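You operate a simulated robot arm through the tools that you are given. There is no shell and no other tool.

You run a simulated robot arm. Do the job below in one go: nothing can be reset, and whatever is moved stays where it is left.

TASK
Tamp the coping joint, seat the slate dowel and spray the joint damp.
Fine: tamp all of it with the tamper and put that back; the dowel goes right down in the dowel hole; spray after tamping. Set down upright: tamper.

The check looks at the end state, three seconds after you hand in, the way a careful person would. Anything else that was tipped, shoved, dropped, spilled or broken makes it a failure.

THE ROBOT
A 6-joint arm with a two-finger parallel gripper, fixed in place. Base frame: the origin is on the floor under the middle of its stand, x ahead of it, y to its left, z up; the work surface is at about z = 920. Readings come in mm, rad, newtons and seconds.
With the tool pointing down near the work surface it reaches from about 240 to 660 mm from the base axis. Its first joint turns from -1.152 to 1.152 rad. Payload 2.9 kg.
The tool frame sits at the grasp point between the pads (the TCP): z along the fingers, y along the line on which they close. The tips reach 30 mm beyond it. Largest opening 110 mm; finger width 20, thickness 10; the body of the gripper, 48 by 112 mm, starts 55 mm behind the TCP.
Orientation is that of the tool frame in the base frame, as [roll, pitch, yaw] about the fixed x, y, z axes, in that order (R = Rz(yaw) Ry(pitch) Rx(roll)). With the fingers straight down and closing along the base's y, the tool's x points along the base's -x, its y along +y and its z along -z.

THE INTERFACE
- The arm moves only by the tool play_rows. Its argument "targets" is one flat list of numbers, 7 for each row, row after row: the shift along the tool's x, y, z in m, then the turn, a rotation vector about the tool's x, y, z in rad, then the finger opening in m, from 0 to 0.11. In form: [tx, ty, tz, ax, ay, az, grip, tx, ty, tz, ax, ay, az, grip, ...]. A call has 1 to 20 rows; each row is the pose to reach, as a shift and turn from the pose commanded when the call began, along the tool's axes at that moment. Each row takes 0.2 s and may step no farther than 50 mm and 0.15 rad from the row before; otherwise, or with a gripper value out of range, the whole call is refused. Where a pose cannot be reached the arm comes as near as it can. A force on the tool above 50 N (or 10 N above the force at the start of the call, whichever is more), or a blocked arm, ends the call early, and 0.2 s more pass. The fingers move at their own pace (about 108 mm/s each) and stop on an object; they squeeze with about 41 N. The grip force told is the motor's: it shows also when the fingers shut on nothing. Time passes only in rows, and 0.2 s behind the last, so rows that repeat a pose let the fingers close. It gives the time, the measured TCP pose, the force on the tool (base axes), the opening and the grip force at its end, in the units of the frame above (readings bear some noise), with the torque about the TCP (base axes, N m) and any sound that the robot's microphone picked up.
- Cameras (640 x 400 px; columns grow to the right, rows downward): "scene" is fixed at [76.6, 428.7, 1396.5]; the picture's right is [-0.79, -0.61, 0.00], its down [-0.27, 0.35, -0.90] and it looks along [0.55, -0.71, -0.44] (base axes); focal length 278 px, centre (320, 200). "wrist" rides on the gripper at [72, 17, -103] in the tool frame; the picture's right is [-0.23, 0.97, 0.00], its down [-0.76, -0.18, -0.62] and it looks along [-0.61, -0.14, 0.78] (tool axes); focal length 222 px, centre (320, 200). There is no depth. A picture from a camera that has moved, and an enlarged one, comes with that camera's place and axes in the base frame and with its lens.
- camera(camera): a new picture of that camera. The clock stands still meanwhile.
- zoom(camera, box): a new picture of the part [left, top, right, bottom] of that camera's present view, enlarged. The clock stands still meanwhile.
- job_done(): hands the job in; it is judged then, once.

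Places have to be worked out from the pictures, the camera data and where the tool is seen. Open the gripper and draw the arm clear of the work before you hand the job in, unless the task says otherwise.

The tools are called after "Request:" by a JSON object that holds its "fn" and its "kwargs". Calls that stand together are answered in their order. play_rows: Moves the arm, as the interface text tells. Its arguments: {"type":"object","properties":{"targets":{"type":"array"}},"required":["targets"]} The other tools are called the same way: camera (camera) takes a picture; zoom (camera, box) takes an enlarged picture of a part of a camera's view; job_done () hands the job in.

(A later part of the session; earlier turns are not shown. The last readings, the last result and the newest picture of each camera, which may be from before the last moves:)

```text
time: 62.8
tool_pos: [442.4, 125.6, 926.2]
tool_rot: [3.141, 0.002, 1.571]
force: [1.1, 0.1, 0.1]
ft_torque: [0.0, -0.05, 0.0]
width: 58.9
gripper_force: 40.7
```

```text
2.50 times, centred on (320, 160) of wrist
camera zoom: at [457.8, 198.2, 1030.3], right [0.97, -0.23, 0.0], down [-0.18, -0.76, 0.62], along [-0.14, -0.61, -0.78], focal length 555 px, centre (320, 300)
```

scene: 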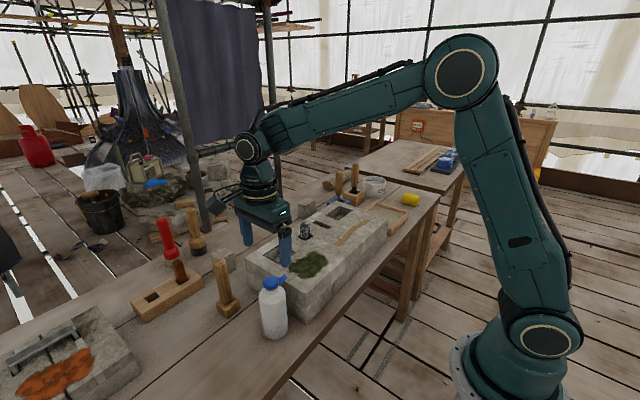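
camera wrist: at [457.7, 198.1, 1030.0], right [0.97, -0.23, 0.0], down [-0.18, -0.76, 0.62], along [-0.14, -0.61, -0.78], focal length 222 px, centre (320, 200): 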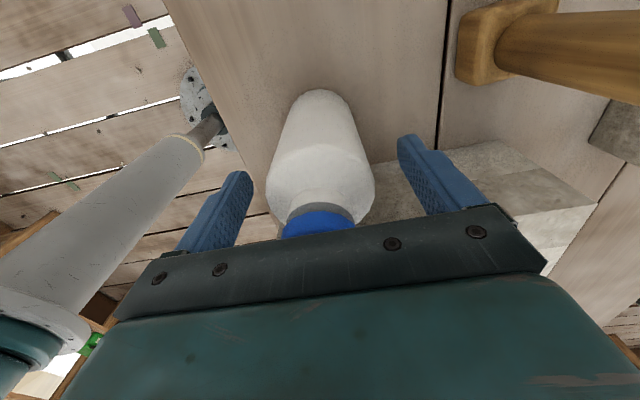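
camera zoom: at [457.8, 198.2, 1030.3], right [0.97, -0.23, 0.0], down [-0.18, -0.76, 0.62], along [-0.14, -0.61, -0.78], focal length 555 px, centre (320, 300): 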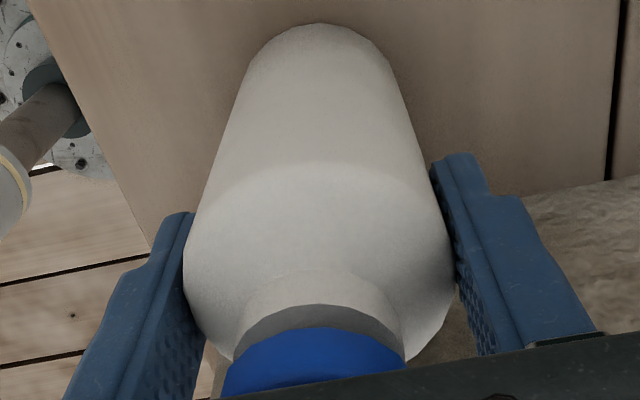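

Firm grip at 58.9 mm with 41 N and no sound, so nothing sprayed on gripping. I lift straight up, keeping the same finger command.

Request:
{"fn": "play_rows", "kwargs": {"targets": [0, 0, -0.008, 0, 0, 0, 0.057, 0, 0, -0.025, 0, 0, 0, 0.057, 0, 0, -0.055, 0, 0, 0, 0.057, 0, 0, -0.09, 0, 0, 0, 0.057, 0, 0, -0.125, 0, 0, 0, 0.057, 0, 0, -0.16, 0, 0, 0, 0.057, 0, 0, -0.16, 0, 0, 0, 0.057]}}

Request:
{"fn": "camera", "kwargs": {"camera": "scene"}}

Request:
{"fn": "camera", "kwargs": {"camera": "wrist"}}

```text
time: 64.4
tool_pos: [443.0, 124.5, 1086.6]
tool_rot: [-3.141, 0.0, 1.57]
force: [-0.2, 0.4, -2.9]
ft_torque: [0.01, -0.01, 0.02]
width: 59.1
gripper_force: 40.4
```

```text
taken
```

scene: 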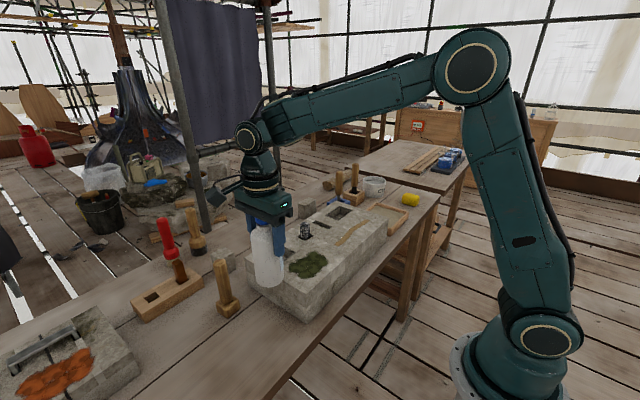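

```text
taken
camera wrist: at [459.0, 197.8, 1190.5], right [0.97, -0.23, 0.0], down [-0.18, -0.76, 0.62], along [-0.14, -0.61, -0.78], focal length 222 px, centre (320, 200)
```

wrist: 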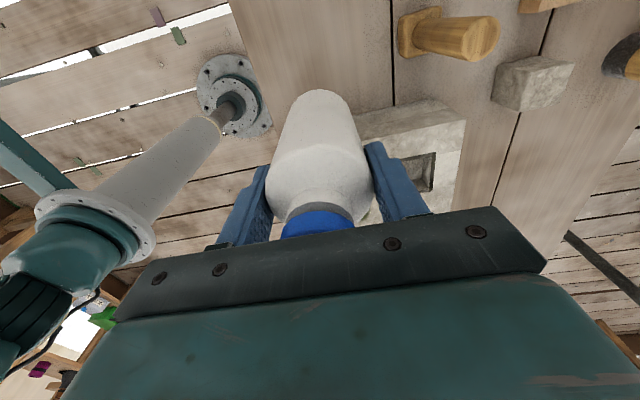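

The bottle (≈0.3 kg) is held securely and nothing has sprayed. I carry it upright along -y so that the spout is above the strip, turning slightly (0.07 rad) so that the spout points along the strip.

Request:
{"fn": "play_rows", "kwargs": {"targets": [-0.036, 0, 0, 0, 0, 0.01, 0.057, -0.072, 0, 0, 0, 0, 0.02, 0.057, -0.108, 0, 0, 0, 0, 0.03, 0.057, -0.144, 0, 0, 0, 0, 0.04, 0.057, -0.18, 0, 0, 0, 0, 0.05, 0.057, -0.216, 0, 0, 0, 0, 0.06, 0.057, -0.252, 0, 0, 0, 0, 0.07, 0.057, -0.252, 0, 0, 0, 0, 0.07, 0.057]}}

Request:
{"fn": "camera", "kwargs": {"camera": "wrist"}}

Request:
{"fn": "zoom", "kwargs": {"camera": "scene", "box": [230, 120, 430, 290]}}

```text
time: 66.2
tool_pos: [442.2, -126.6, 1087.1]
tool_rot: [3.141, 0.0, 1.5]
force: [0.1, -0.3, -3.2]
ft_torque: [0.02, -0.01, 0.01]
width: 59.2
gripper_force: 40.3
```

```text
taken
camera wrist: at [464.5, -54.7, 1190.2], right [0.96, -0.29, 0.0], down [-0.23, -0.75, 0.62], along [-0.18, -0.6, -0.78], focal length 222 px, centre (320, 200)
```

wrist: 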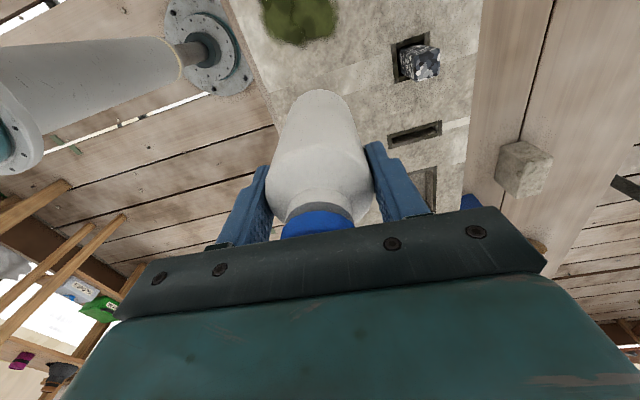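

```text
2.35 times, centred on (330, 205) of scene
camera zoom: at [76.7, 428.7, 1396.5], right [-0.79, -0.61, 0.0], down [-0.27, 0.35, -0.9], along [0.54, -0.71, -0.44], focal length 654 px, centre (296, 188)
```

zoom: 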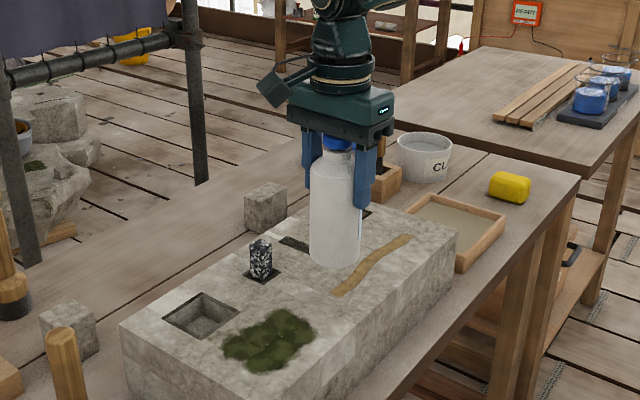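

The spout is over the strip (around y ≈ -175). I now tilt the bottle about its cross axis so the spout dips, in stages, watching for sounds.

Request:
{"fn": "play_rows", "kwargs": {"targets": [0, 0, 0, 0, 0.13, 0, 0.057, 0, 0, 0, 0, 0.26, 0, 0.057, 0, 0, 0, 0, 0.39, 0, 0.057, 0, 0, 0, 0, 0.52, 0, 0.057, 0, 0, 0, 0, 0.52, 0, 0.057]}}

Request:
{"fn": "zoom", "kwargs": {"camera": "scene", "box": [230, 120, 430, 290]}}

Request:
{"fn": "camera", "kwargs": {"camera": "wrist"}}

```text
time: 67.4
tool_pos: [442.0, -127.0, 1086.2]
tool_rot: [3.141, -0.518, 1.5]
force: [0.0, -0.7, -4.2]
ft_torque: [-0.08, 0.03, 0.0]
width: 59.2
gripper_force: 41.1
```

```text
2.35 times, centred on (330, 205) of scene
camera zoom: at [76.7, 428.7, 1396.5], right [-0.79, -0.61, 0.0], down [-0.27, 0.35, -0.9], along [0.54, -0.71, -0.44], focal length 654 px, centre (296, 188)
```

zoom: 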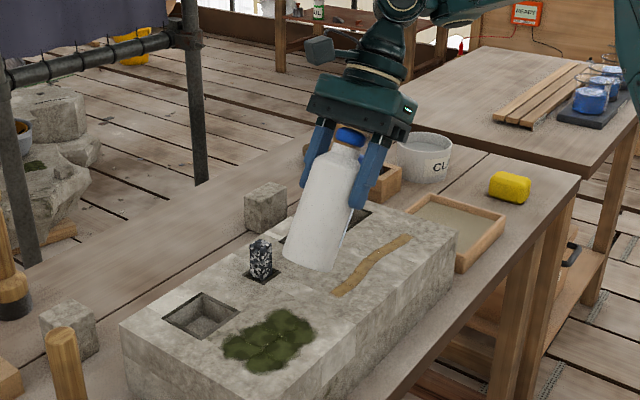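

```text
taken
camera wrist: at [459.7, -116.5, 1213.0], right [0.96, -0.27, -0.11], down [-0.25, -0.96, 0.16], along [-0.15, -0.13, -0.98], focal length 222 px, centre (320, 200)
```

wrist: 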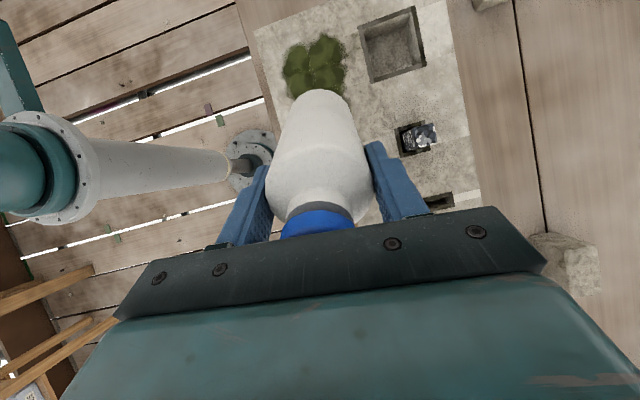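

No sound at 30° tilt and the bottle holds. I tilt on to about 50° and lower so the spout is ~90 mm above the joint, aimed at its middle (y ≈ -220).

Request:
{"fn": "play_rows", "kwargs": {"targets": [0.0003, 0, 0.016, 0, 0.09, 0, 0.057, 0.0006, 0, 0.032, 0, 0.18, 0, 0.057, 0.001, 0, 0.048, 0, 0.27, 0, 0.057, 0.0013, 0, 0.0641, 0, 0.35, 0, 0.057, 0.0013, 0, 0.0641, 0, 0.35, 0, 0.057]}}

Request:
{"fn": "zoom", "kwargs": {"camera": "scene", "box": [230, 120, 430, 290]}}

Request:
{"fn": "camera", "kwargs": {"camera": "wrist"}}

```text
time: 68.6
tool_pos: [443.4, -93.0, 1031.1]
tool_rot: [3.141, -0.871, 1.502]
force: [0.0, -0.3, -3.3]
ft_torque: [-0.1, 0.03, 0.01]
width: 59.2
gripper_force: 41.0
```

```text
2.35 times, centred on (330, 205) of scene
camera zoom: at [76.7, 428.7, 1396.5], right [-0.79, -0.61, 0.0], down [-0.27, 0.35, -0.9], along [0.54, -0.71, -0.44], focal length 654 px, centre (296, 188)
```

zoom: 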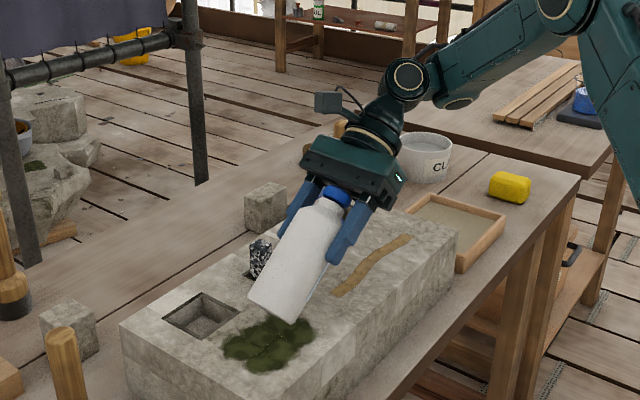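

```text
taken
camera wrist: at [458.0, -126.5, 1153.4], right [0.96, -0.21, -0.17], down [-0.25, -0.95, -0.18], along [-0.13, 0.22, -0.97], focal length 222 px, centre (320, 200)
```

wrist: 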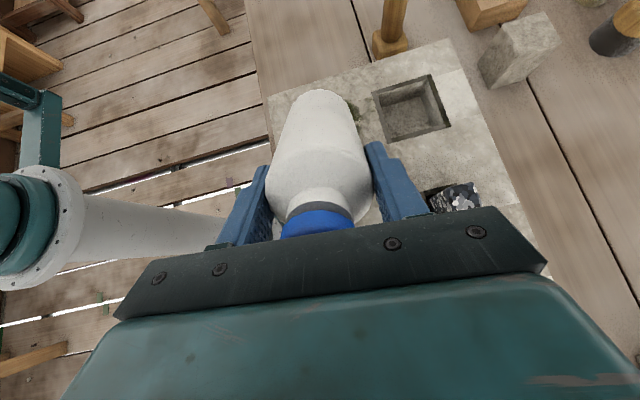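

Still no sound and the strip looks unchanged, so tilting alone doesn't dispense. I now squeeze by commanding the fingers fully closed for a moment while aimed at the strip.

Request:
{"fn": "play_rows", "kwargs": {"targets": [0, 0, 0, 0, 0, 0, 0.04, 0, 0, 0, 0, 0, 0, 0.02]}}

Request:
{"fn": "zoom", "kwargs": {"camera": "scene", "box": [290, 180, 400, 270]}}

```text
time: 69.2
tool_pos: [443.8, -93.7, 1031.4]
tool_rot: [-3.141, -0.87, 1.502]
force: [-0.2, -1.0, -2.9]
ft_torque: [-0.07, 0.0, 0.01]
width: 59.3
gripper_force: 40.8
```

```text
4.44 times, centred on (345, 225) of scene
camera zoom: at [76.7, 428.7, 1396.5], right [-0.79, -0.61, 0.0], down [-0.27, 0.35, -0.9], along [0.54, -0.71, -0.44], focal length 1236 px, centre (209, 89)
```

zoom: 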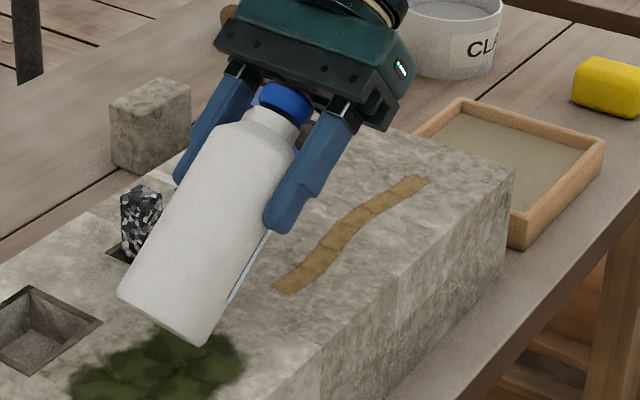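

No reaction at ~118 mm distance, although the computed aim is on the strip; the range may simply be short. I tilt further to ~80° and bring the spout to ~30 mm above the near end of the joint.

Request:
{"fn": "play_rows", "kwargs": {"targets": [0, 0, 0, 0, 0.11, 0, 0.05, 0, 0, 0, 0, 0.22, 0, 0.05, 0, 0, 0, 0, 0.33, 0, 0.05, 0, 0, 0, 0, 0.44, 0, 0.05, 0, 0, 0, 0, 0.525, 0, 0.05, -0.012, -0.001, 0.006, 0, 0.525, 0, 0.05, -0.024, -0.002, 0.0115, 0, 0.525, 0, 0.05, -0.0358, -0.0029, 0.017, 0, 0.525, 0, 0.05, -0.0358, -0.0029, 0.017, 0, 0.525, 0, 0.05]}}

Request:
{"fn": "zoom", "kwargs": {"camera": "scene", "box": [260, 150, 420, 280]}}

Request:
{"fn": "camera", "kwargs": {"camera": "wrist"}}

```text
time: 71.2
tool_pos: [356.1, -16.4, 936.4]
tool_rot: [3.139, -1.389, 1.499]
force: [0.3, 0.0, -3.4]
ft_torque: [-0.14, 0.07, -0.04]
width: 58.9
gripper_force: 40.4
out of reach, approached as far as the arm can: row 1, 2, 3, 4, 5, 6, 7, 8, 9
```

```text
3.08 times, centred on (340, 215) of scene
camera zoom: at [76.7, 428.7, 1396.5], right [-0.79, -0.61, 0.0], down [-0.27, 0.35, -0.9], along [0.54, -0.71, -0.44], focal length 856 px, centre (258, 154)
```

zoom: 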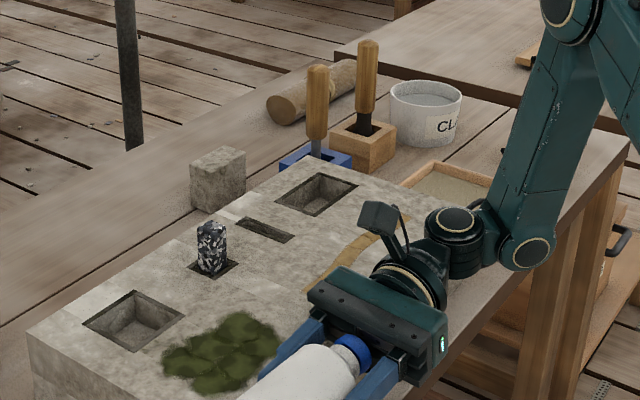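

```text
taken
camera wrist: at [366.3, -106.8, 1027.2], right [0.97, -0.11, -0.22], down [-0.23, -0.74, -0.64], along [-0.09, 0.67, -0.74], focal length 222 px, centre (320, 200)
```

wrist: 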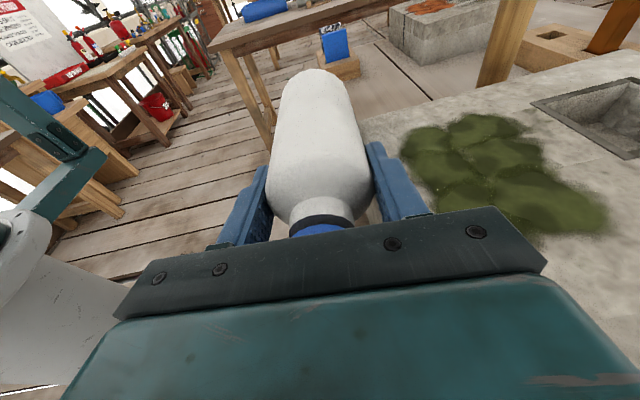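

That tilt is beyond the arm's reach, so it slid to (356,-16,936) instead; the force reading shows no contact, but the bottle is close to the block's front edge. I first make a small upward move to see how the commanded pose behaves before backing out.

Request:
{"fn": "play_rows", "kwargs": {"targets": [0.0098, 0, -0.0017, 0, 0, 0, 0.05]}}

```text
time: 71.6
tool_pos: [351.2, -15.4, 946.1]
tool_rot: [3.138, -1.389, 1.5]
force: [-0.2, -0.1, -4.2]
ft_torque: [-0.1, -0.01, 0.04]
width: 58.9
gripper_force: 41.1
out of reach, approached as far as the arm can: row 1
```

It rose with the command. I raise further before un-tilting, so the bottle's base will stay clear of the block.

Request:
{"fn": "play_rows", "kwargs": {"targets": [0.0148, 0, -0.0026, 0, 0, 0, 0.05, 0.0295, 0, -0.0052, 0, 0, 0, 0.05, 0.0443, 0, -0.0078, 0, 0, 0, 0.05]}}

Request:
{"fn": "zoom", "kwargs": {"camera": "scene", "box": [260, 150, 460, 320]}}

```text
time: 72.4
tool_pos: [336.7, -2.5, 976.7]
tool_rot: [3.138, -1.39, 1.502]
force: [0.2, 1.2, -4.4]
ft_torque: [-0.12, 0.01, -0.03]
width: 58.7
gripper_force: 41.3
out of reach, approached as far as the arm can: row 1, 2, 3
```

```text
2.35 times, centred on (360, 235) of scene
camera zoom: at [76.6, 428.7, 1396.5], right [-0.79, -0.61, 0.0], down [-0.27, 0.35, -0.9], along [0.54, -0.71, -0.44], focal length 654 px, centre (226, 118)
```

zoom: 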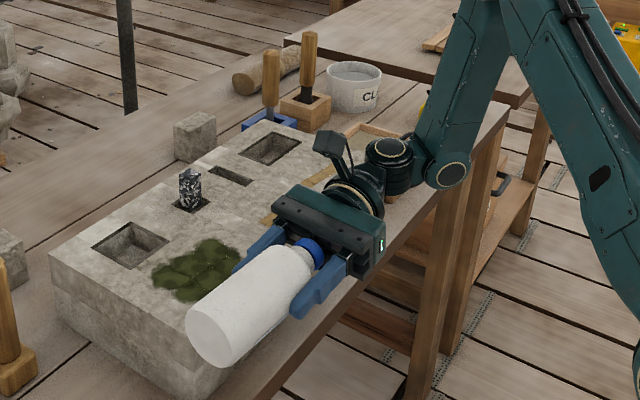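

The bottle is now well clear in front of the block. I undo the tilt in steps.

Request:
{"fn": "play_rows", "kwargs": {"targets": [0, 0, 0, 0, -0.08, 0, 0.05, 0, 0, 0, 0, -0.16, 0, 0.05]}}

```text
time: 73.0
tool_pos: [335.2, -1.8, 978.5]
tool_rot: [3.141, -1.235, 1.5]
force: [0.4, -0.1, -2.9]
ft_torque: [-0.15, -0.01, 0.01]
width: 58.8
gripper_force: 40.9
```

The command now follows the reached pose again (tilt 1.235 is reachable there). I raise the bottle and bring it fully upright before trying a better direction of tilt.

Request:
{"fn": "play_rows", "kwargs": {"targets": [0.0236, 0, -0.0083, 0, -0.13, 0, 0.05, 0.0472, 0, -0.0165, 0, -0.26, 0, 0.05, 0.0708, 0, -0.0248, 0, -0.39, 0, 0.05, 0.0944, 0, -0.033, 0, -0.52, 0, 0.05, 0.118, 0, -0.0413, 0, -0.65, 0, 0.05, 0.118, 0, -0.0413, 0, -0.78, 0, 0.05, 0.118, 0, -0.0413, 0, -0.91, 0, 0.05, 0.118, 0, -0.0413, 0, -1.04, 0, 0.05, 0.118, 0, -0.0413, 0, -1.14, 0, 0.05, 0.118, 0, -0.0413, 0, -1.235, 0, 0.05, 0.118, 0, -0.0413, 0, -1.235, 0, 0.05]}}

Request:
{"fn": "camera", "kwargs": {"camera": "scene"}}

Request:
{"fn": "camera", "kwargs": {"camera": "wrist"}}

```text
time: 75.4
tool_pos: [334.3, -2.1, 1104.9]
tool_rot: [3.141, 0.002, 1.501]
force: [-1.0, -0.7, -3.5]
ft_torque: [-0.01, -0.03, -0.01]
width: 58.8
gripper_force: 41.1
```

```text
taken
```

scene: 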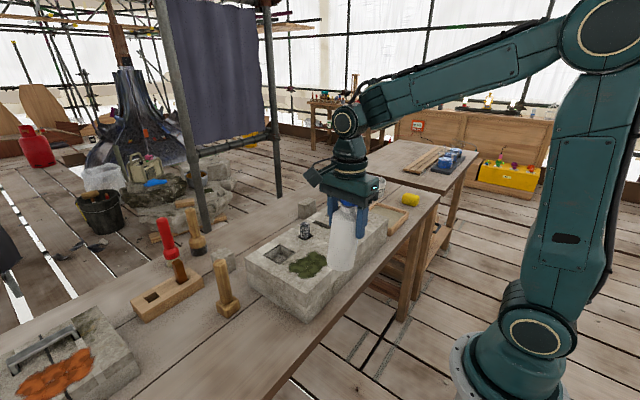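

```text
taken
camera wrist: at [357.7, 69.0, 1208.3], right [0.96, -0.29, 0.0], down [-0.23, -0.75, 0.62], along [-0.18, -0.6, -0.78], focal length 222 px, centre (320, 200)
```

wrist: 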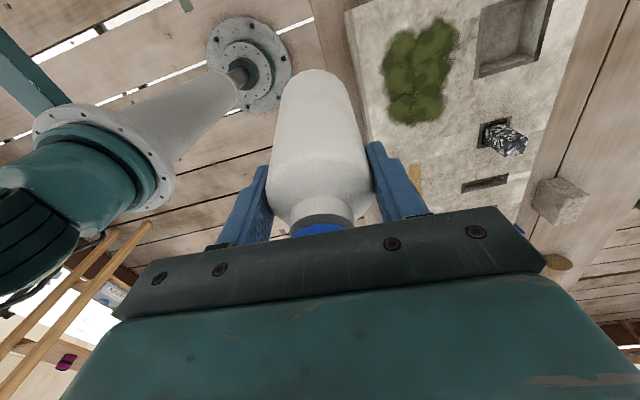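

The bottle seems to have turned slightly in the grip during that slide. I zoom in to judge that and to check that nothing on the block was disturbed.

Request:
{"fn": "zoom", "kwargs": {"camera": "wrist", "box": [230, 50, 410, 250]}}

Request:
{"fn": "zoom", "kwargs": {"camera": "scene", "box": [220, 170, 440, 340]}}

Request:
{"fn": "zoom", "kwargs": {"camera": "scene", "box": [300, 140, 400, 280]}}

```text
2.00 times, centred on (320, 150) of wrist
camera zoom: at [357.7, 69.0, 1208.3], right [0.96, -0.29, 0.0], down [-0.23, -0.75, 0.62], along [-0.18, -0.6, -0.78], focal length 444 px, centre (320, 300)
```

zoom: 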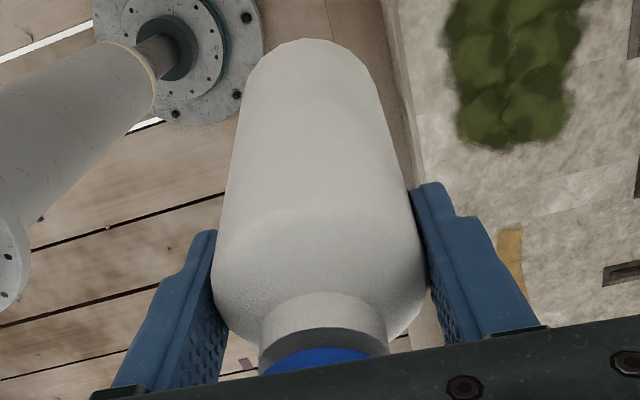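

```text
2.35 times, centred on (330, 255) of scene
camera zoom: at [76.6, 428.7, 1396.5], right [-0.79, -0.61, 0.0], down [-0.27, 0.35, -0.9], along [0.55, -0.71, -0.44], focal length 654 px, centre (296, 71)
```

zoom: 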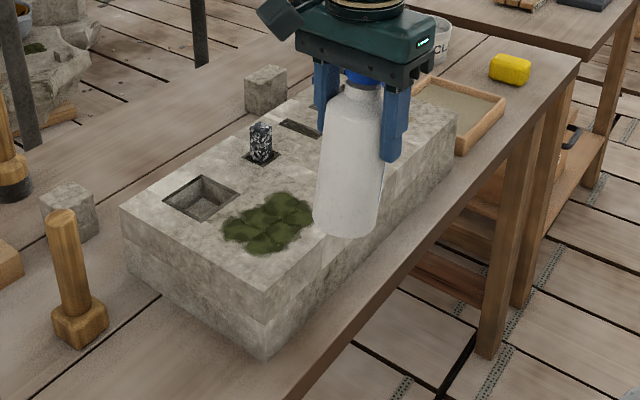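

```text
2.86 times, centred on (350, 210) of scene
camera zoom: at [76.6, 428.7, 1396.5], right [-0.79, -0.61, 0.0], down [-0.27, 0.35, -0.9], along [0.55, -0.71, -0.44], focal length 795 px, centre (234, 171)
```

zoom: 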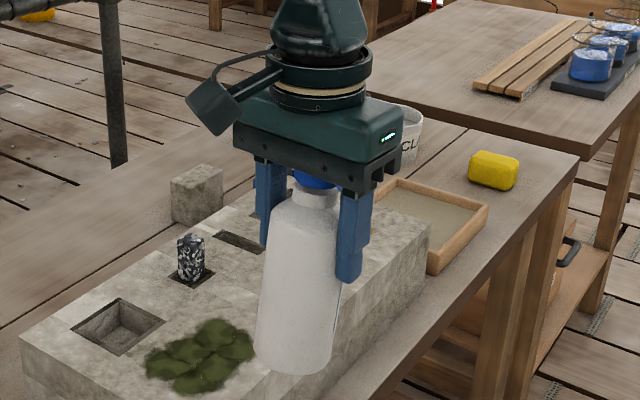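

Only the bottle turned ~9° in the grip (base toward +y); everything else is as it was. I test whether the wrist can turn further, so that the spout points back toward the robot and the bottle can tilt outward.

Request:
{"fn": "play_rows", "kwargs": {"targets": [0, 0, 0, 0, 0, 0.14, 0.05, 0, 0, 0, 0, 0, 0.28, 0.05, 0, 0, 0, 0, 0, 0.42, 0.05, 0, 0, 0, 0, 0, 0.56, 0.05, 0, 0, 0, 0, 0, 0.7, 0.05, 0, 0, 0, 0, 0, 0.84, 0.05, 0, 0, 0, 0, 0, 0.98, 0.05, 0, 0, 0, 0, 0, 1.12, 0.05, 0, 0, 0, 0, 0, 1.26, 0.05, 0, 0, 0, 0, 0, 1.4, 0.05, 0, 0, 0, 0, 0, 1.5, 0.05]}}

Request:
{"fn": "camera", "kwargs": {"camera": "scene"}}

```text
time: 77.8
tool_pos: [334.8, -35.7, 1108.5]
tool_rot: [3.13, 0.001, 0.009]
force: [0.0, 0.6, -3.8]
ft_torque: [0.02, 0.01, -0.02]
width: 58.9
gripper_force: 41.2
out of reach, approached as far as the arm can: row 10, 11
```

```text
taken
```

scene: 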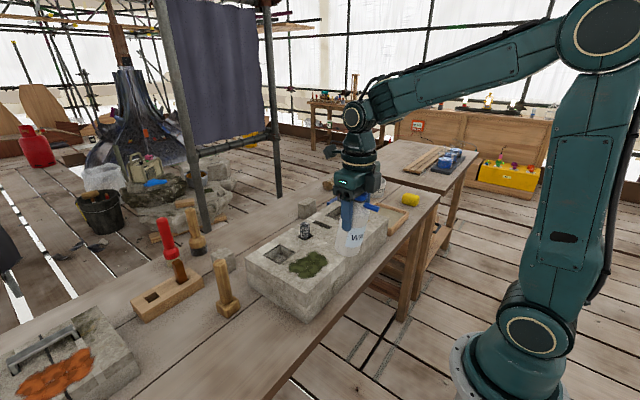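

The wrist limit is just about at yaw 0, which is enough: with the spout pointing back at the robot the tilt goes outward, the arm's natural direction. I move the upright bottle out over the strip.

Request:
{"fn": "play_rows", "kwargs": {"targets": [0.024, 0.0275, 0, 0, 0, 0, 0.05, 0.048, 0.055, 0, 0, 0, 0, 0.05, 0.072, 0.0825, 0, 0, 0, 0, 0.05, 0.096, 0.11, 0, 0, 0, 0, 0.05, 0.12, 0.1378, 0, 0, 0, 0, 0.05, 0.1435, 0.1653, 0, 0, 0, 0, 0.05, 0.1435, 0.1653, 0, 0, 0, 0, 0.05]}}

Request:
{"fn": "camera", "kwargs": {"camera": "wrist"}}

Request:
{"fn": "zoom", "kwargs": {"camera": "scene", "box": [240, 120, 440, 280]}}

```text
time: 79.4
tool_pos: [480.8, -202.6, 1110.2]
tool_rot: [3.14, -0.001, 0.0]
force: [-0.4, -0.5, -3.3]
ft_torque: [-0.03, 0.02, 0.01]
width: 58.8
gripper_force: 41.0
```

```text
taken
camera wrist: at [552.4, -220.2, 1213.5], right [-0.23, -0.97, 0.0], down [-0.76, 0.18, 0.62], along [-0.61, 0.14, -0.78], focal length 222 px, centre (320, 200)
```

wrist: 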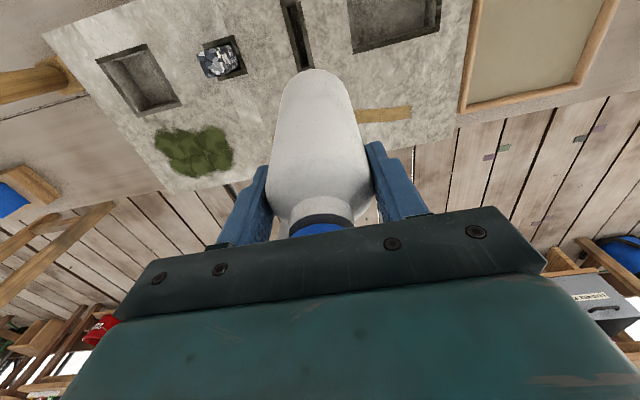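

```text
2.50 times, centred on (340, 200) of scene
camera zoom: at [76.7, 428.7, 1396.5], right [-0.79, -0.61, 0.0], down [-0.27, 0.35, -0.9], along [0.54, -0.71, -0.44], focal length 695 px, centre (270, 200)
```

zoom: 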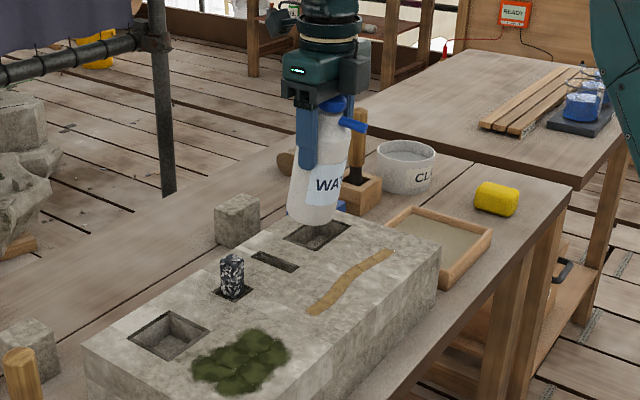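

Now the spout is visible, pointing back to the robot above the strip. I tilt outward in stages.

Request:
{"fn": "play_rows", "kwargs": {"targets": [0, 0, 0, 0, 0.12, 0, 0.05, 0, 0, 0, 0, 0.24, 0, 0.05, 0, 0, 0, 0, 0.36, 0, 0.05, 0, 0, 0, 0, 0.48, 0, 0.05, 0, 0, 0, 0, 0.6, 0, 0.05, 0, 0, 0, 0, 0.6, 0, 0.05]}}

Request:
{"fn": "zoom", "kwargs": {"camera": "scene", "box": [240, 120, 440, 280]}}

```text
time: 80.8
tool_pos: [479.2, -202.1, 1109.8]
tool_rot: [-3.141, -0.603, 0.002]
force: [-0.2, -0.1, -3.8]
ft_torque: [0.02, 0.07, -0.02]
width: 58.7
gripper_force: 41.2
```

```text
2.50 times, centred on (340, 200) of scene
camera zoom: at [76.7, 428.7, 1396.5], right [-0.79, -0.61, 0.0], down [-0.27, 0.35, -0.9], along [0.54, -0.71, -0.44], focal length 695 px, centre (270, 200)
```

zoom: 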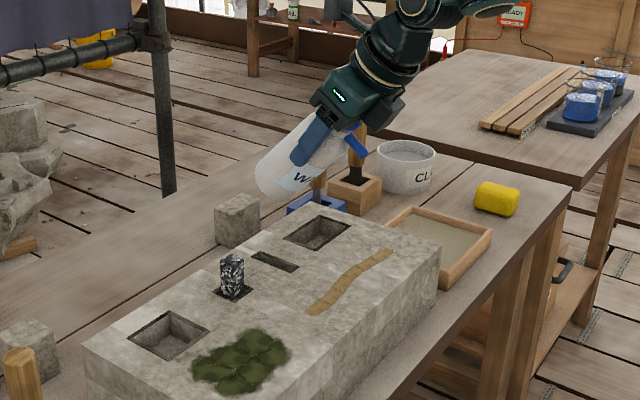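

That works smoothly. I tilt further to about 1.1 rad.

Request:
{"fn": "play_rows", "kwargs": {"targets": [0, 0, 0, 0, 0.125, 0, 0.05, 0, 0, 0, 0, 0.25, 0, 0.05, 0, 0, 0, 0, 0.375, 0, 0.05, 0, 0, 0, 0, 0.5, 0, 0.05, 0, 0, 0, 0, 0.5, 0, 0.05]}}

Request:
{"fn": "zoom", "kwargs": {"camera": "scene", "box": [240, 120, 440, 280]}}

Request:
{"fn": "camera", "kwargs": {"camera": "wrist"}}

```text
time: 82.0
tool_pos: [478.3, -200.8, 1107.8]
tool_rot: [-3.141, -1.101, 0.001]
force: [0.5, 0.1, -2.4]
ft_torque: [0.03, 0.14, 0.01]
width: 58.9
gripper_force: 41.4
```

```text
2.50 times, centred on (340, 200) of scene
camera zoom: at [76.7, 428.7, 1396.5], right [-0.79, -0.61, 0.0], down [-0.27, 0.35, -0.9], along [0.54, -0.71, -0.44], focal length 695 px, centre (270, 200)
```

zoom: 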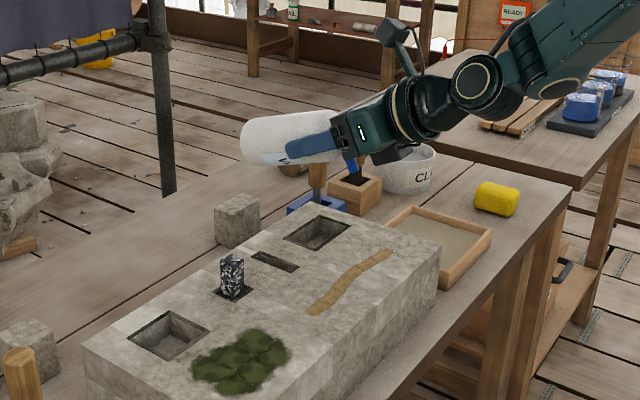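

```text
taken
camera wrist: at [419.3, -218.4, 1220.8], right [-0.1, -0.97, -0.2], down [-0.9, 0.18, -0.4], along [0.42, 0.14, -0.9], focal length 222 px, centre (320, 200)
```

wrist: 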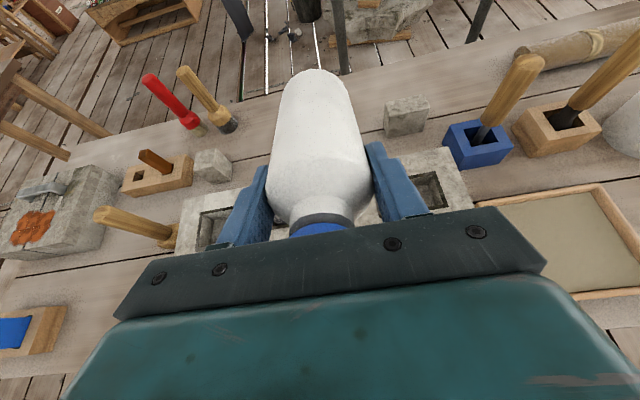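

The spout now points almost straight down. I lower so that it comes to ~45 mm above the joint's middle.

Request:
{"fn": "play_rows", "kwargs": {"targets": [-0.0217, 0, 0.0168, 0, 0, 0, 0.05, -0.0435, 0, 0.0337, 0, 0, 0, 0.05, -0.0652, 0, 0.0505, 0, 0, 0, 0.05, -0.0782, 0, 0.0606, 0, 0, 0, 0.05, -0.0869, 0, 0.0673, 0, 0, 0, 0.05, -0.0869, 0, 0.0673, 0, 0, 0, 0.05]}}

Request:
{"fn": "zoom", "kwargs": {"camera": "scene", "box": [270, 150, 430, 280]}}

Request:
{"fn": "camera", "kwargs": {"camera": "wrist"}}

```text
time: 83.4
tool_pos: [499.4, -202.1, 1001.2]
tool_rot: [3.14, -1.102, 0.001]
force: [-0.3, 0.7, -3.1]
ft_torque: [0.02, 0.16, 0.0]
width: 59.0
gripper_force: 41.1
```

```text
3.08 times, centred on (350, 215) of scene
camera zoom: at [76.7, 428.7, 1396.5], right [-0.79, -0.61, 0.0], down [-0.27, 0.35, -0.9], along [0.54, -0.71, -0.44], focal length 856 px, centre (228, 154)
```

zoom: 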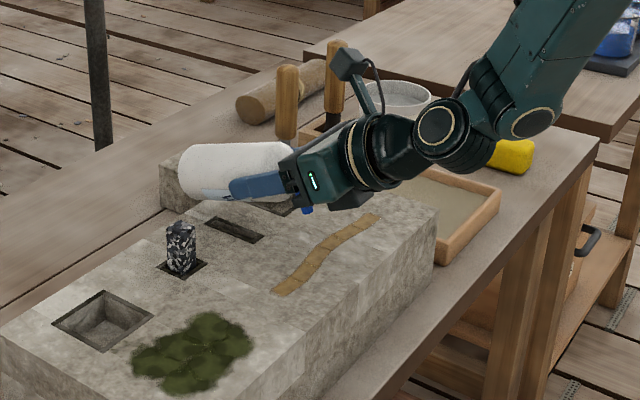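

```text
taken
camera wrist: at [439.5, -218.4, 1113.2], right [-0.1, -0.97, -0.2], down [-0.9, 0.18, -0.4], along [0.42, 0.14, -0.9], focal length 222 px, centre (320, 200)
```

wrist: 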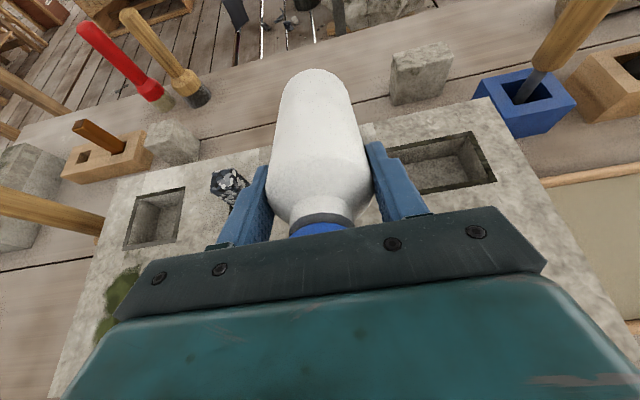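

No change yet at close range. I try a full squeeze command here for a few rows.

Request:
{"fn": "play_rows", "kwargs": {"targets": [0, 0, 0, 0, 0, 0, 0.0, 0, 0, 0, 0, 0, 0, 0.0, 0, 0, 0, 0, 0, 0, 0.0, 0, 0, 0, 0, 0, 0, 0.0]}}

Request:
{"fn": "zoom", "kwargs": {"camera": "scene", "box": [320, 190, 400, 250]}}

```text
time: 84.4
tool_pos: [499.0, -201.1, 1001.5]
tool_rot: [-3.141, -1.099, 0.003]
force: [0.1, -0.2, -3.8]
ft_torque: [0.01, 0.13, 0.01]
width: 58.8
gripper_force: 41.1
```

```text
6.67 times, centred on (360, 220) of scene
camera zoom: at [76.7, 428.7, 1396.5], right [-0.79, -0.61, 0.0], down [-0.27, 0.35, -0.9], along [0.54, -0.71, -0.44], focal length 1854 px, centre (53, 67)
```

zoom: 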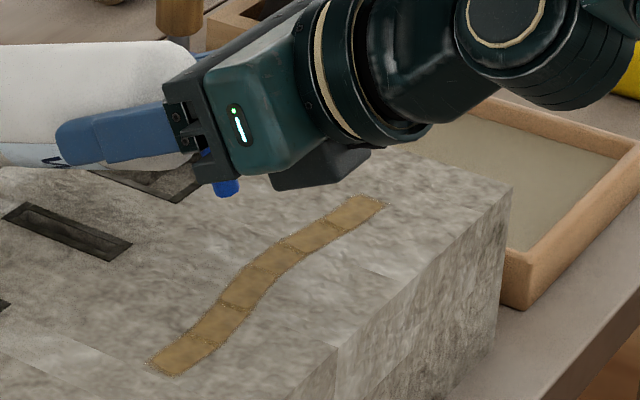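

Still dry: neither tilt, closeness nor squeeze dispenses anything. I lift away, bring the bottle upright again and look closely at its head to learn how it dispenses.

Request:
{"fn": "play_rows", "kwargs": {"targets": [0.0217, 0, -0.0168, 0, 0, 0, 0.05, 0.0435, 0, -0.0337, 0, 0, 0, 0.05, 0.0652, 0, -0.0505, 0, -0.1, 0, 0.05, 0.0869, 0, -0.0673, 0, -0.22, 0, 0.05, 0.0869, 0, -0.0673, 0, -0.34, 0, 0.05, 0.0869, 0, -0.0673, 0, -0.46, 0, 0.05, 0.0869, 0, -0.0673, 0, -0.58, 0, 0.05, 0.0869, 0, -0.0673, 0, -0.7, 0, 0.05, 0.0869, 0, -0.0673, 0, -0.82, 0, 0.05, 0.0869, 0, -0.0673, 0, -0.94, 0, 0.05, 0.0869, 0, -0.0673, 0, -1.06, 0, 0.05, 0.0869, 0, -0.0673, 0, -1.18, 0, 0.05, 0.0869, 0, -0.0673, 0, -1.25, 0, 0.05, 0.0869, 0, -0.0673, 0, -1.25, 0, 0.05]}}

Request:
{"fn": "zoom", "kwargs": {"camera": "scene", "box": [325, 130, 405, 215]}}

Request:
{"fn": "zoom", "kwargs": {"camera": "wrist", "box": [250, 70, 390, 250]}}

```text
time: 87.4
tool_pos: [476.8, -202.1, 1109.2]
tool_rot: [3.137, 0.143, 0.001]
force: [-0.1, 0.1, -3.4]
ft_torque: [-0.04, -0.02, 0.02]
width: 58.7
gripper_force: 41.0
out of reach, approached as far as the arm can: row 13
```

```text
4.71 times, centred on (365, 172) of scene
camera zoom: at [76.7, 428.7, 1396.5], right [-0.79, -0.61, 0.0], down [-0.27, 0.35, -0.9], along [0.54, -0.71, -0.44], focal length 1309 px, centre (108, 329)
```

zoom: 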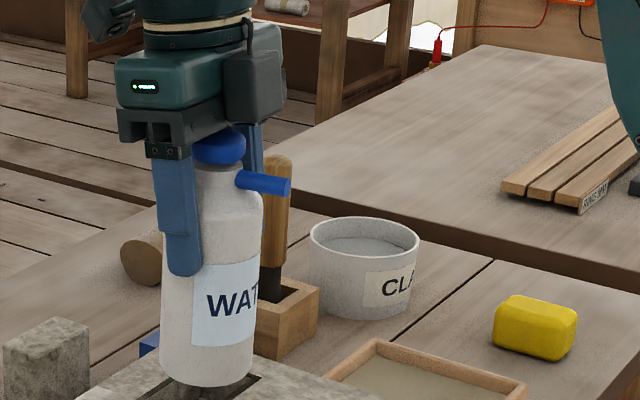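

```text
2.22 times, centred on (320, 160) of wrist
camera zoom: at [564.1, -218.6, 1201.7], right [-0.22, -0.97, 0.04], down [-0.67, 0.18, 0.72], along [-0.71, 0.14, -0.69], focal length 494 px, centre (320, 289)
```

zoom: 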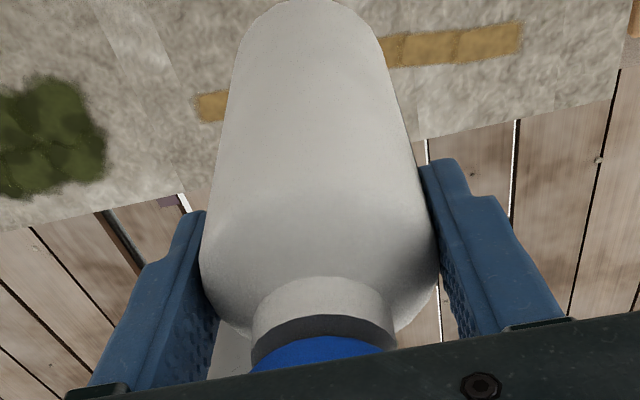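

The bottle is vertical now and its head is in view. I zoom in strongly on the head.

Request:
{"fn": "zoom", "kwargs": {"camera": "scene", "box": [355, 152, 390, 182]}}

```text
13.33 times, centred on (372, 167) of scene
camera zoom: at [76.7, 428.7, 1396.5], right [-0.79, -0.61, 0.0], down [-0.27, 0.35, -0.9], along [0.54, -0.71, -0.44], focal length 3708 px, centre (-380, 640)
```

zoom: 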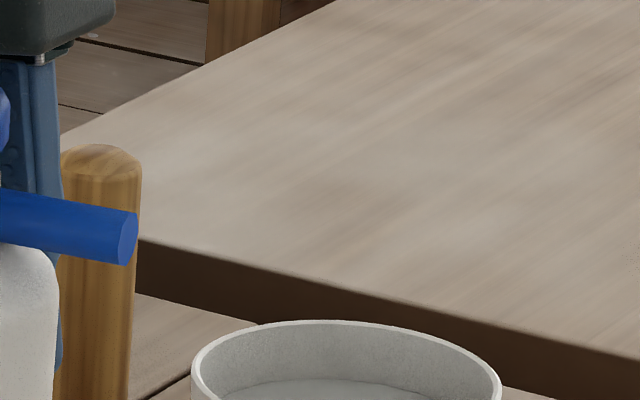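

Request:
{"fn": "zoom", "kwargs": {"camera": "scene", "box": [334, 148, 374, 182]}}

```text
11.76 times, centred on (354, 165) of scene
camera zoom: at [76.7, 428.7, 1396.5], right [-0.79, -0.61, 0.0], down [-0.27, 0.35, -0.9], along [0.54, -0.71, -0.44], focal length 3272 px, centre (-80, 612)
```

zoom: 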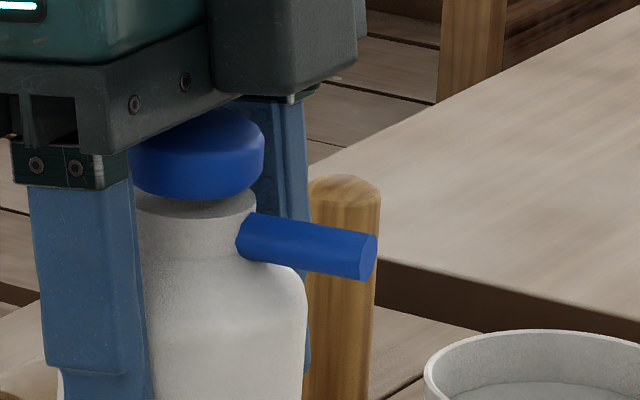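

The head shows a blue dome on a stem and a separate horizontal spout from the neck. I check the strip closely for any change in colour from the earlier attempt.

Request:
{"fn": "zoom", "kwargs": {"camera": "scene", "box": [325, 205, 385, 250]}}

Request:
{"fn": "zoom", "kwargs": {"camera": "wrist", "box": [270, 60, 430, 130]}}

```text
8.89 times, centred on (355, 228) of scene
camera zoom: at [76.7, 428.7, 1396.5], right [-0.79, -0.61, 0.0], down [-0.27, 0.35, -0.9], along [0.54, -0.71, -0.44], focal length 2472 px, centre (9, -44)
```

zoom: 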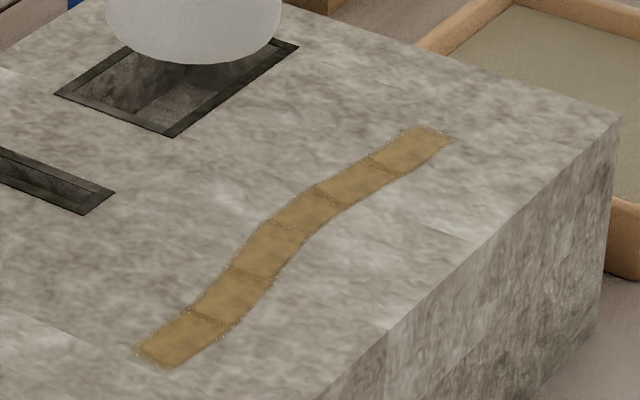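

```text
4.00 times, centred on (350, 95) of wrist
camera zoom: at [564.1, -218.6, 1201.7], right [-0.22, -0.97, 0.04], down [-0.67, 0.18, 0.72], along [-0.71, 0.14, -0.69], focal length 888 px, centre (200, 620)
```

zoom: 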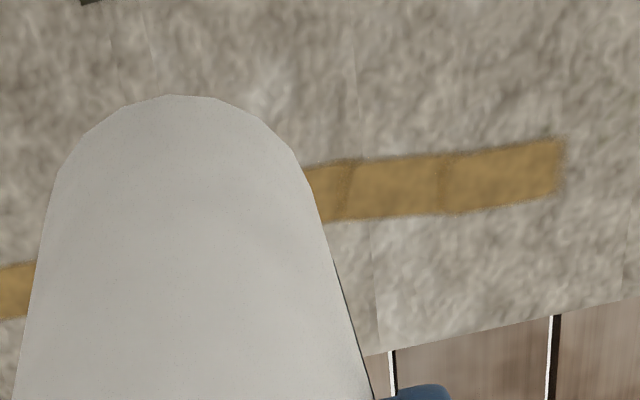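

All segments are uniformly the same, so nothing was dispensed. Before trying anything with the dome, I make one cleaner test: spout ~95 mm above, aimed on the strip, with a sustained full squeeze.

Request:
{"fn": "play_rows", "kwargs": {"targets": [0, 0, 0, 0, 0.125, 0, 0.05, 0, 0, 0, 0, 0.25, 0, 0.05, 0, 0, 0, 0, 0.375, 0, 0.05, 0, 0, 0, 0, 0.5, 0, 0.05, 0, 0, 0, 0, 0.625, 0, 0.05, 0, 0, 0, 0, 0.75, 0, 0.05, 0, 0, 0, 0, 0.875, 0, 0.05, 0, 0, 0, 0, 1.0, 0, 0.05, 0, 0, 0, 0, 1.125, 0, 0.05, 0, 0, 0, 0, 1.243, 0, 0.05, 0, 0, 0, 0, 1.243, 0, 0.05]}}

Request:
{"fn": "play_rows", "kwargs": {"targets": [-0.0166, 0, 0.0303, 0, 0, 0, 0.05, -0.0331, 0, 0.0606, 0, 0, 0, 0.05, -0.0331, 0, 0.0606, 0, 0, 0, 0.0, -0.0331, 0, 0.0606, 0, 0, 0, 0.0, -0.0331, 0, 0.0606, 0, 0, 0, 0.0, -0.0331, 0, 0.0606, 0, 0, 0, 0.0, -0.0331, 0, 0.0606, 0, 0, 0, 0.0, -0.0331, 0, 0.0606, 0, 0, 0, 0.0, -0.0331, 0, 0.0606, 0, 0, 0, 0.0, -0.0331, 0, 0.0606, 0, 0, 0, 0.0, -0.0331, 0, 0.0606, 0, 0, 0, 0.0, -0.0331, 0, 0.0606, 0, 0, 0, 0.0, -0.0331, 0, 0.0606, 0, 0, 0, 0.0, -0.0331, 0, 0.0606, 0, 0, 0, 0.0]}}

Request:
{"fn": "zoom", "kwargs": {"camera": "scene", "box": [300, 170, 400, 250]}}

```text
time: 89.8
tool_pos: [476.4, -202.3, 1107.9]
tool_rot: [3.141, -1.093, 0.0]
force: [-1.1, -0.3, -3.2]
ft_torque: [0.0, 0.13, -0.01]
width: 58.9
gripper_force: 41.4
```

```text
time: 92.8
tool_pos: [518.8, -202.8, 1051.3]
tool_rot: [3.14, -1.092, 0.001]
force: [-1.5, 0.4, -3.0]
ft_torque: [0.01, 0.12, 0.01]
width: 58.9
gripper_force: 41.0
```

```text
5.00 times, centred on (350, 210) of scene
camera zoom: at [76.7, 428.7, 1396.5], right [-0.79, -0.61, 0.0], down [-0.27, 0.35, -0.9], along [0.54, -0.71, -0.44], focal length 1391 px, centre (170, 150)
```

zoom: 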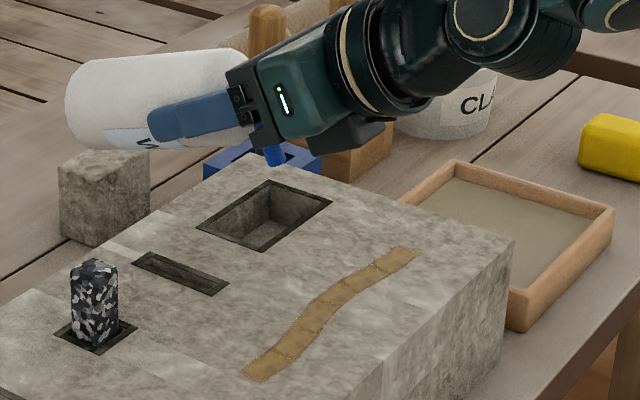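

A sustained squeeze at mid range also gives nothing, and still no sound. The blue dome on its stem looks like a press button, so I'll stand the bottle back on its spot and try pressing the dome there. First I raise and bring it upright.

Request:
{"fn": "play_rows", "kwargs": {"targets": [0.0175, 0, -0.0316, 0, 0, 0, 0.05, 0.0349, 0, -0.0631, 0, 0, 0, 0.05, 0.0349, 0, -0.0631, 0, -0.125, 0, 0.05, 0.0349, 0, -0.0631, 0, -0.25, 0, 0.05, 0.0349, 0, -0.0631, 0, -0.375, 0, 0.05, 0.0349, 0, -0.0631, 0, -0.5, 0, 0.05, 0.0349, 0, -0.0631, 0, -0.625, 0, 0.05, 0.0349, 0, -0.0631, 0, -0.75, 0, 0.05, 0.0349, 0, -0.0631, 0, -0.875, 0, 0.05, 0.0349, 0, -0.0631, 0, -1.0, 0, 0.05, 0.0349, 0, -0.0631, 0, -1.095, 0, 0.05, 0.0349, 0, -0.0631, 0, -1.095, 0, 0.05]}}

```text
time: 95.4
tool_pos: [476.5, -201.0, 1112.1]
tool_rot: [3.141, 0.003, 0.001]
force: [0.3, 0.2, -3.4]
ft_torque: [0.0, 0.07, 0.03]
width: 58.8
gripper_force: 41.2
```

Now I carry it back above its spot, turning the tool back so that the spout will face along -y again.

Request:
{"fn": "play_rows", "kwargs": {"targets": [-0.0029, -0.0273, 0, 0, 0, -0.125, 0.05, -0.0058, -0.0545, 0, 0, 0, -0.25, 0.05, -0.0088, -0.0818, 0, 0, 0, -0.375, 0.05, -0.0117, -0.109, 0, 0, 0, -0.5, 0.05, -0.0146, -0.1363, 0, 0, 0, -0.625, 0.05, -0.0175, -0.1635, 0, 0, 0, -0.75, 0.05, -0.0204, -0.1908, 0, 0, 0, -0.875, 0.05, -0.0233, -0.218, 0, 0, 0, -1.0, 0.05, -0.0263, -0.2453, 0, 0, 0, -1.125, 0.05, -0.0292, -0.2725, 0, 0, 0, -1.25, 0.05, -0.0321, -0.2998, 0, 0, 0, -1.375, 0.05, -0.035, -0.327, 0, 0, 0, -1.5, 0.05, -0.035, -0.327, 0, 0, 0, -1.5, 0.05]}}

Request:
{"fn": "camera", "kwargs": {"camera": "wrist"}}

Request:
{"fn": "camera", "kwargs": {"camera": "scene"}}

```text
time: 98.2
tool_pos: [441.2, 124.6, 1112.2]
tool_rot: [-3.139, -0.001, 1.501]
force: [0.0, -0.7, -3.5]
ft_torque: [-0.07, -0.01, -0.01]
width: 58.9
gripper_force: 40.6
```

```text
taken
camera wrist: at [463.1, 195.9, 1215.6], right [0.96, -0.29, 0.0], down [-0.23, -0.75, 0.62], along [-0.18, -0.6, -0.78], focal length 222 px, centre (320, 200)
```

wrist: 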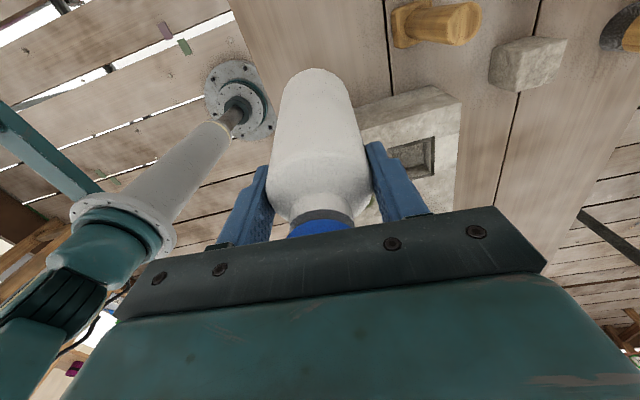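

```text
taken
```

scene: 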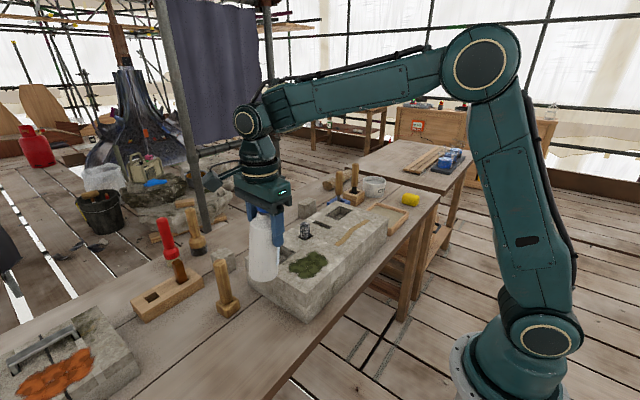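

I check the bottle's lean relative to the true vertical with enlarged views before setting it down.

Request:
{"fn": "zoom", "kwargs": {"camera": "scene", "box": [220, 170, 320, 300]}}

Request:
{"fn": "zoom", "kwargs": {"camera": "wrist", "box": [240, 60, 400, 250]}}

```text
3.08 times, centred on (270, 235) of scene
camera zoom: at [76.6, 428.7, 1396.5], right [-0.79, -0.61, 0.0], down [-0.27, 0.35, -0.9], along [0.55, -0.71, -0.44], focal length 856 px, centre (474, 92)
```

zoom: 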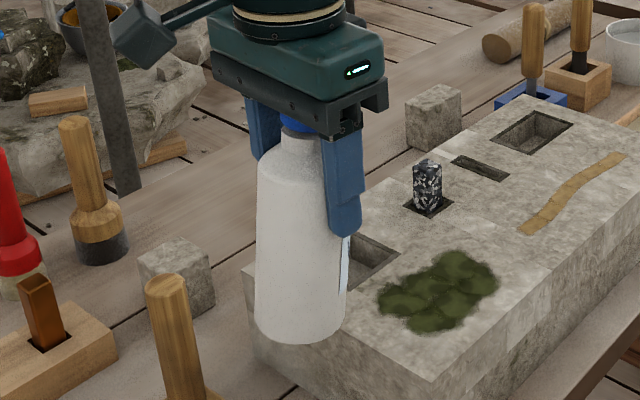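

```text
2.11 times, centred on (320, 155) of wrist
camera zoom: at [463.1, 195.9, 1215.6], right [0.96, -0.29, 0.0], down [-0.23, -0.75, 0.62], along [-0.18, -0.6, -0.78], focal length 468 px, centre (320, 295)
```

zoom: 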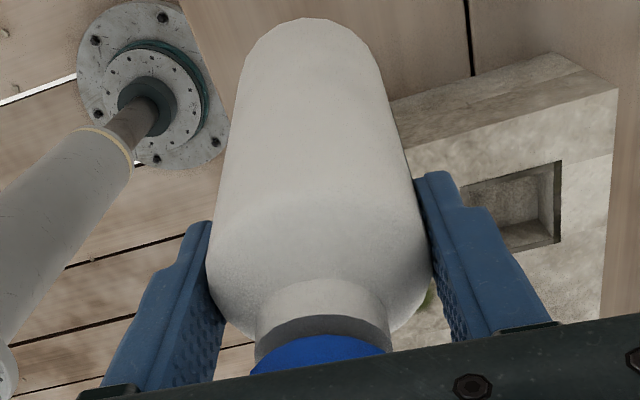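

The bottle's base leans ~0.15 rad toward +y in the grip. I tilt the gripper back by 0.15 rad to make the bottle vertical.

Request:
{"fn": "play_rows", "kwargs": {"targets": [0, 0, 0, 0, -0.08, 0, 0.05, 0, 0, 0, 0, -0.15, 0, 0.05, 0, 0, 0, 0, -0.15, 0, 0.05]}}

Request:
{"fn": "zoom", "kwargs": {"camera": "scene", "box": [220, 170, 320, 300]}}

Request:
{"fn": "camera", "kwargs": {"camera": "wrist"}}

```text
time: 99.0
tool_pos: [441.4, 125.4, 1111.2]
tool_rot: [-3.138, 0.153, 1.502]
force: [-0.5, -0.4, -3.6]
ft_torque: [0.01, 0.0, -0.01]
width: 58.6
gripper_force: 40.7
```

```text
3.08 times, centred on (270, 235) of scene
camera zoom: at [76.7, 428.7, 1396.5], right [-0.79, -0.61, 0.0], down [-0.27, 0.35, -0.9], along [0.55, -0.71, -0.44], focal length 856 px, centre (474, 92)
```

zoom: 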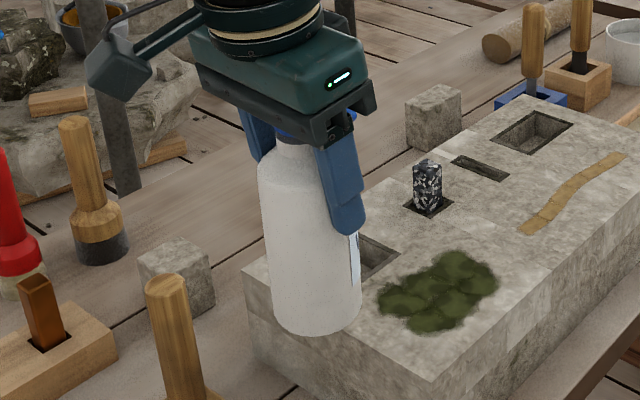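

```text
taken
camera wrist: at [464.4, 210.7, 1203.6], right [0.96, -0.29, 0.03], down [-0.22, -0.65, 0.73], along [-0.19, -0.71, -0.68], focal length 222 px, centre (320, 200)
```

wrist: 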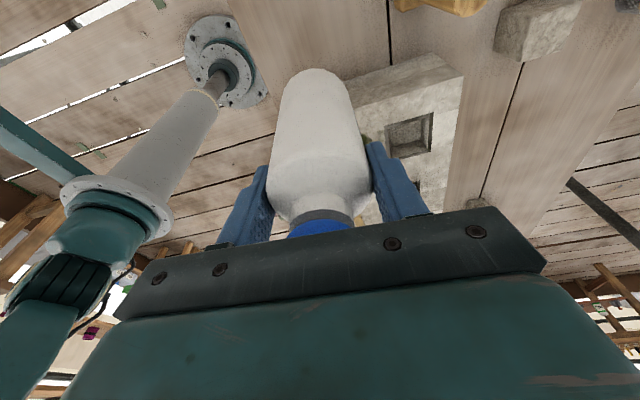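

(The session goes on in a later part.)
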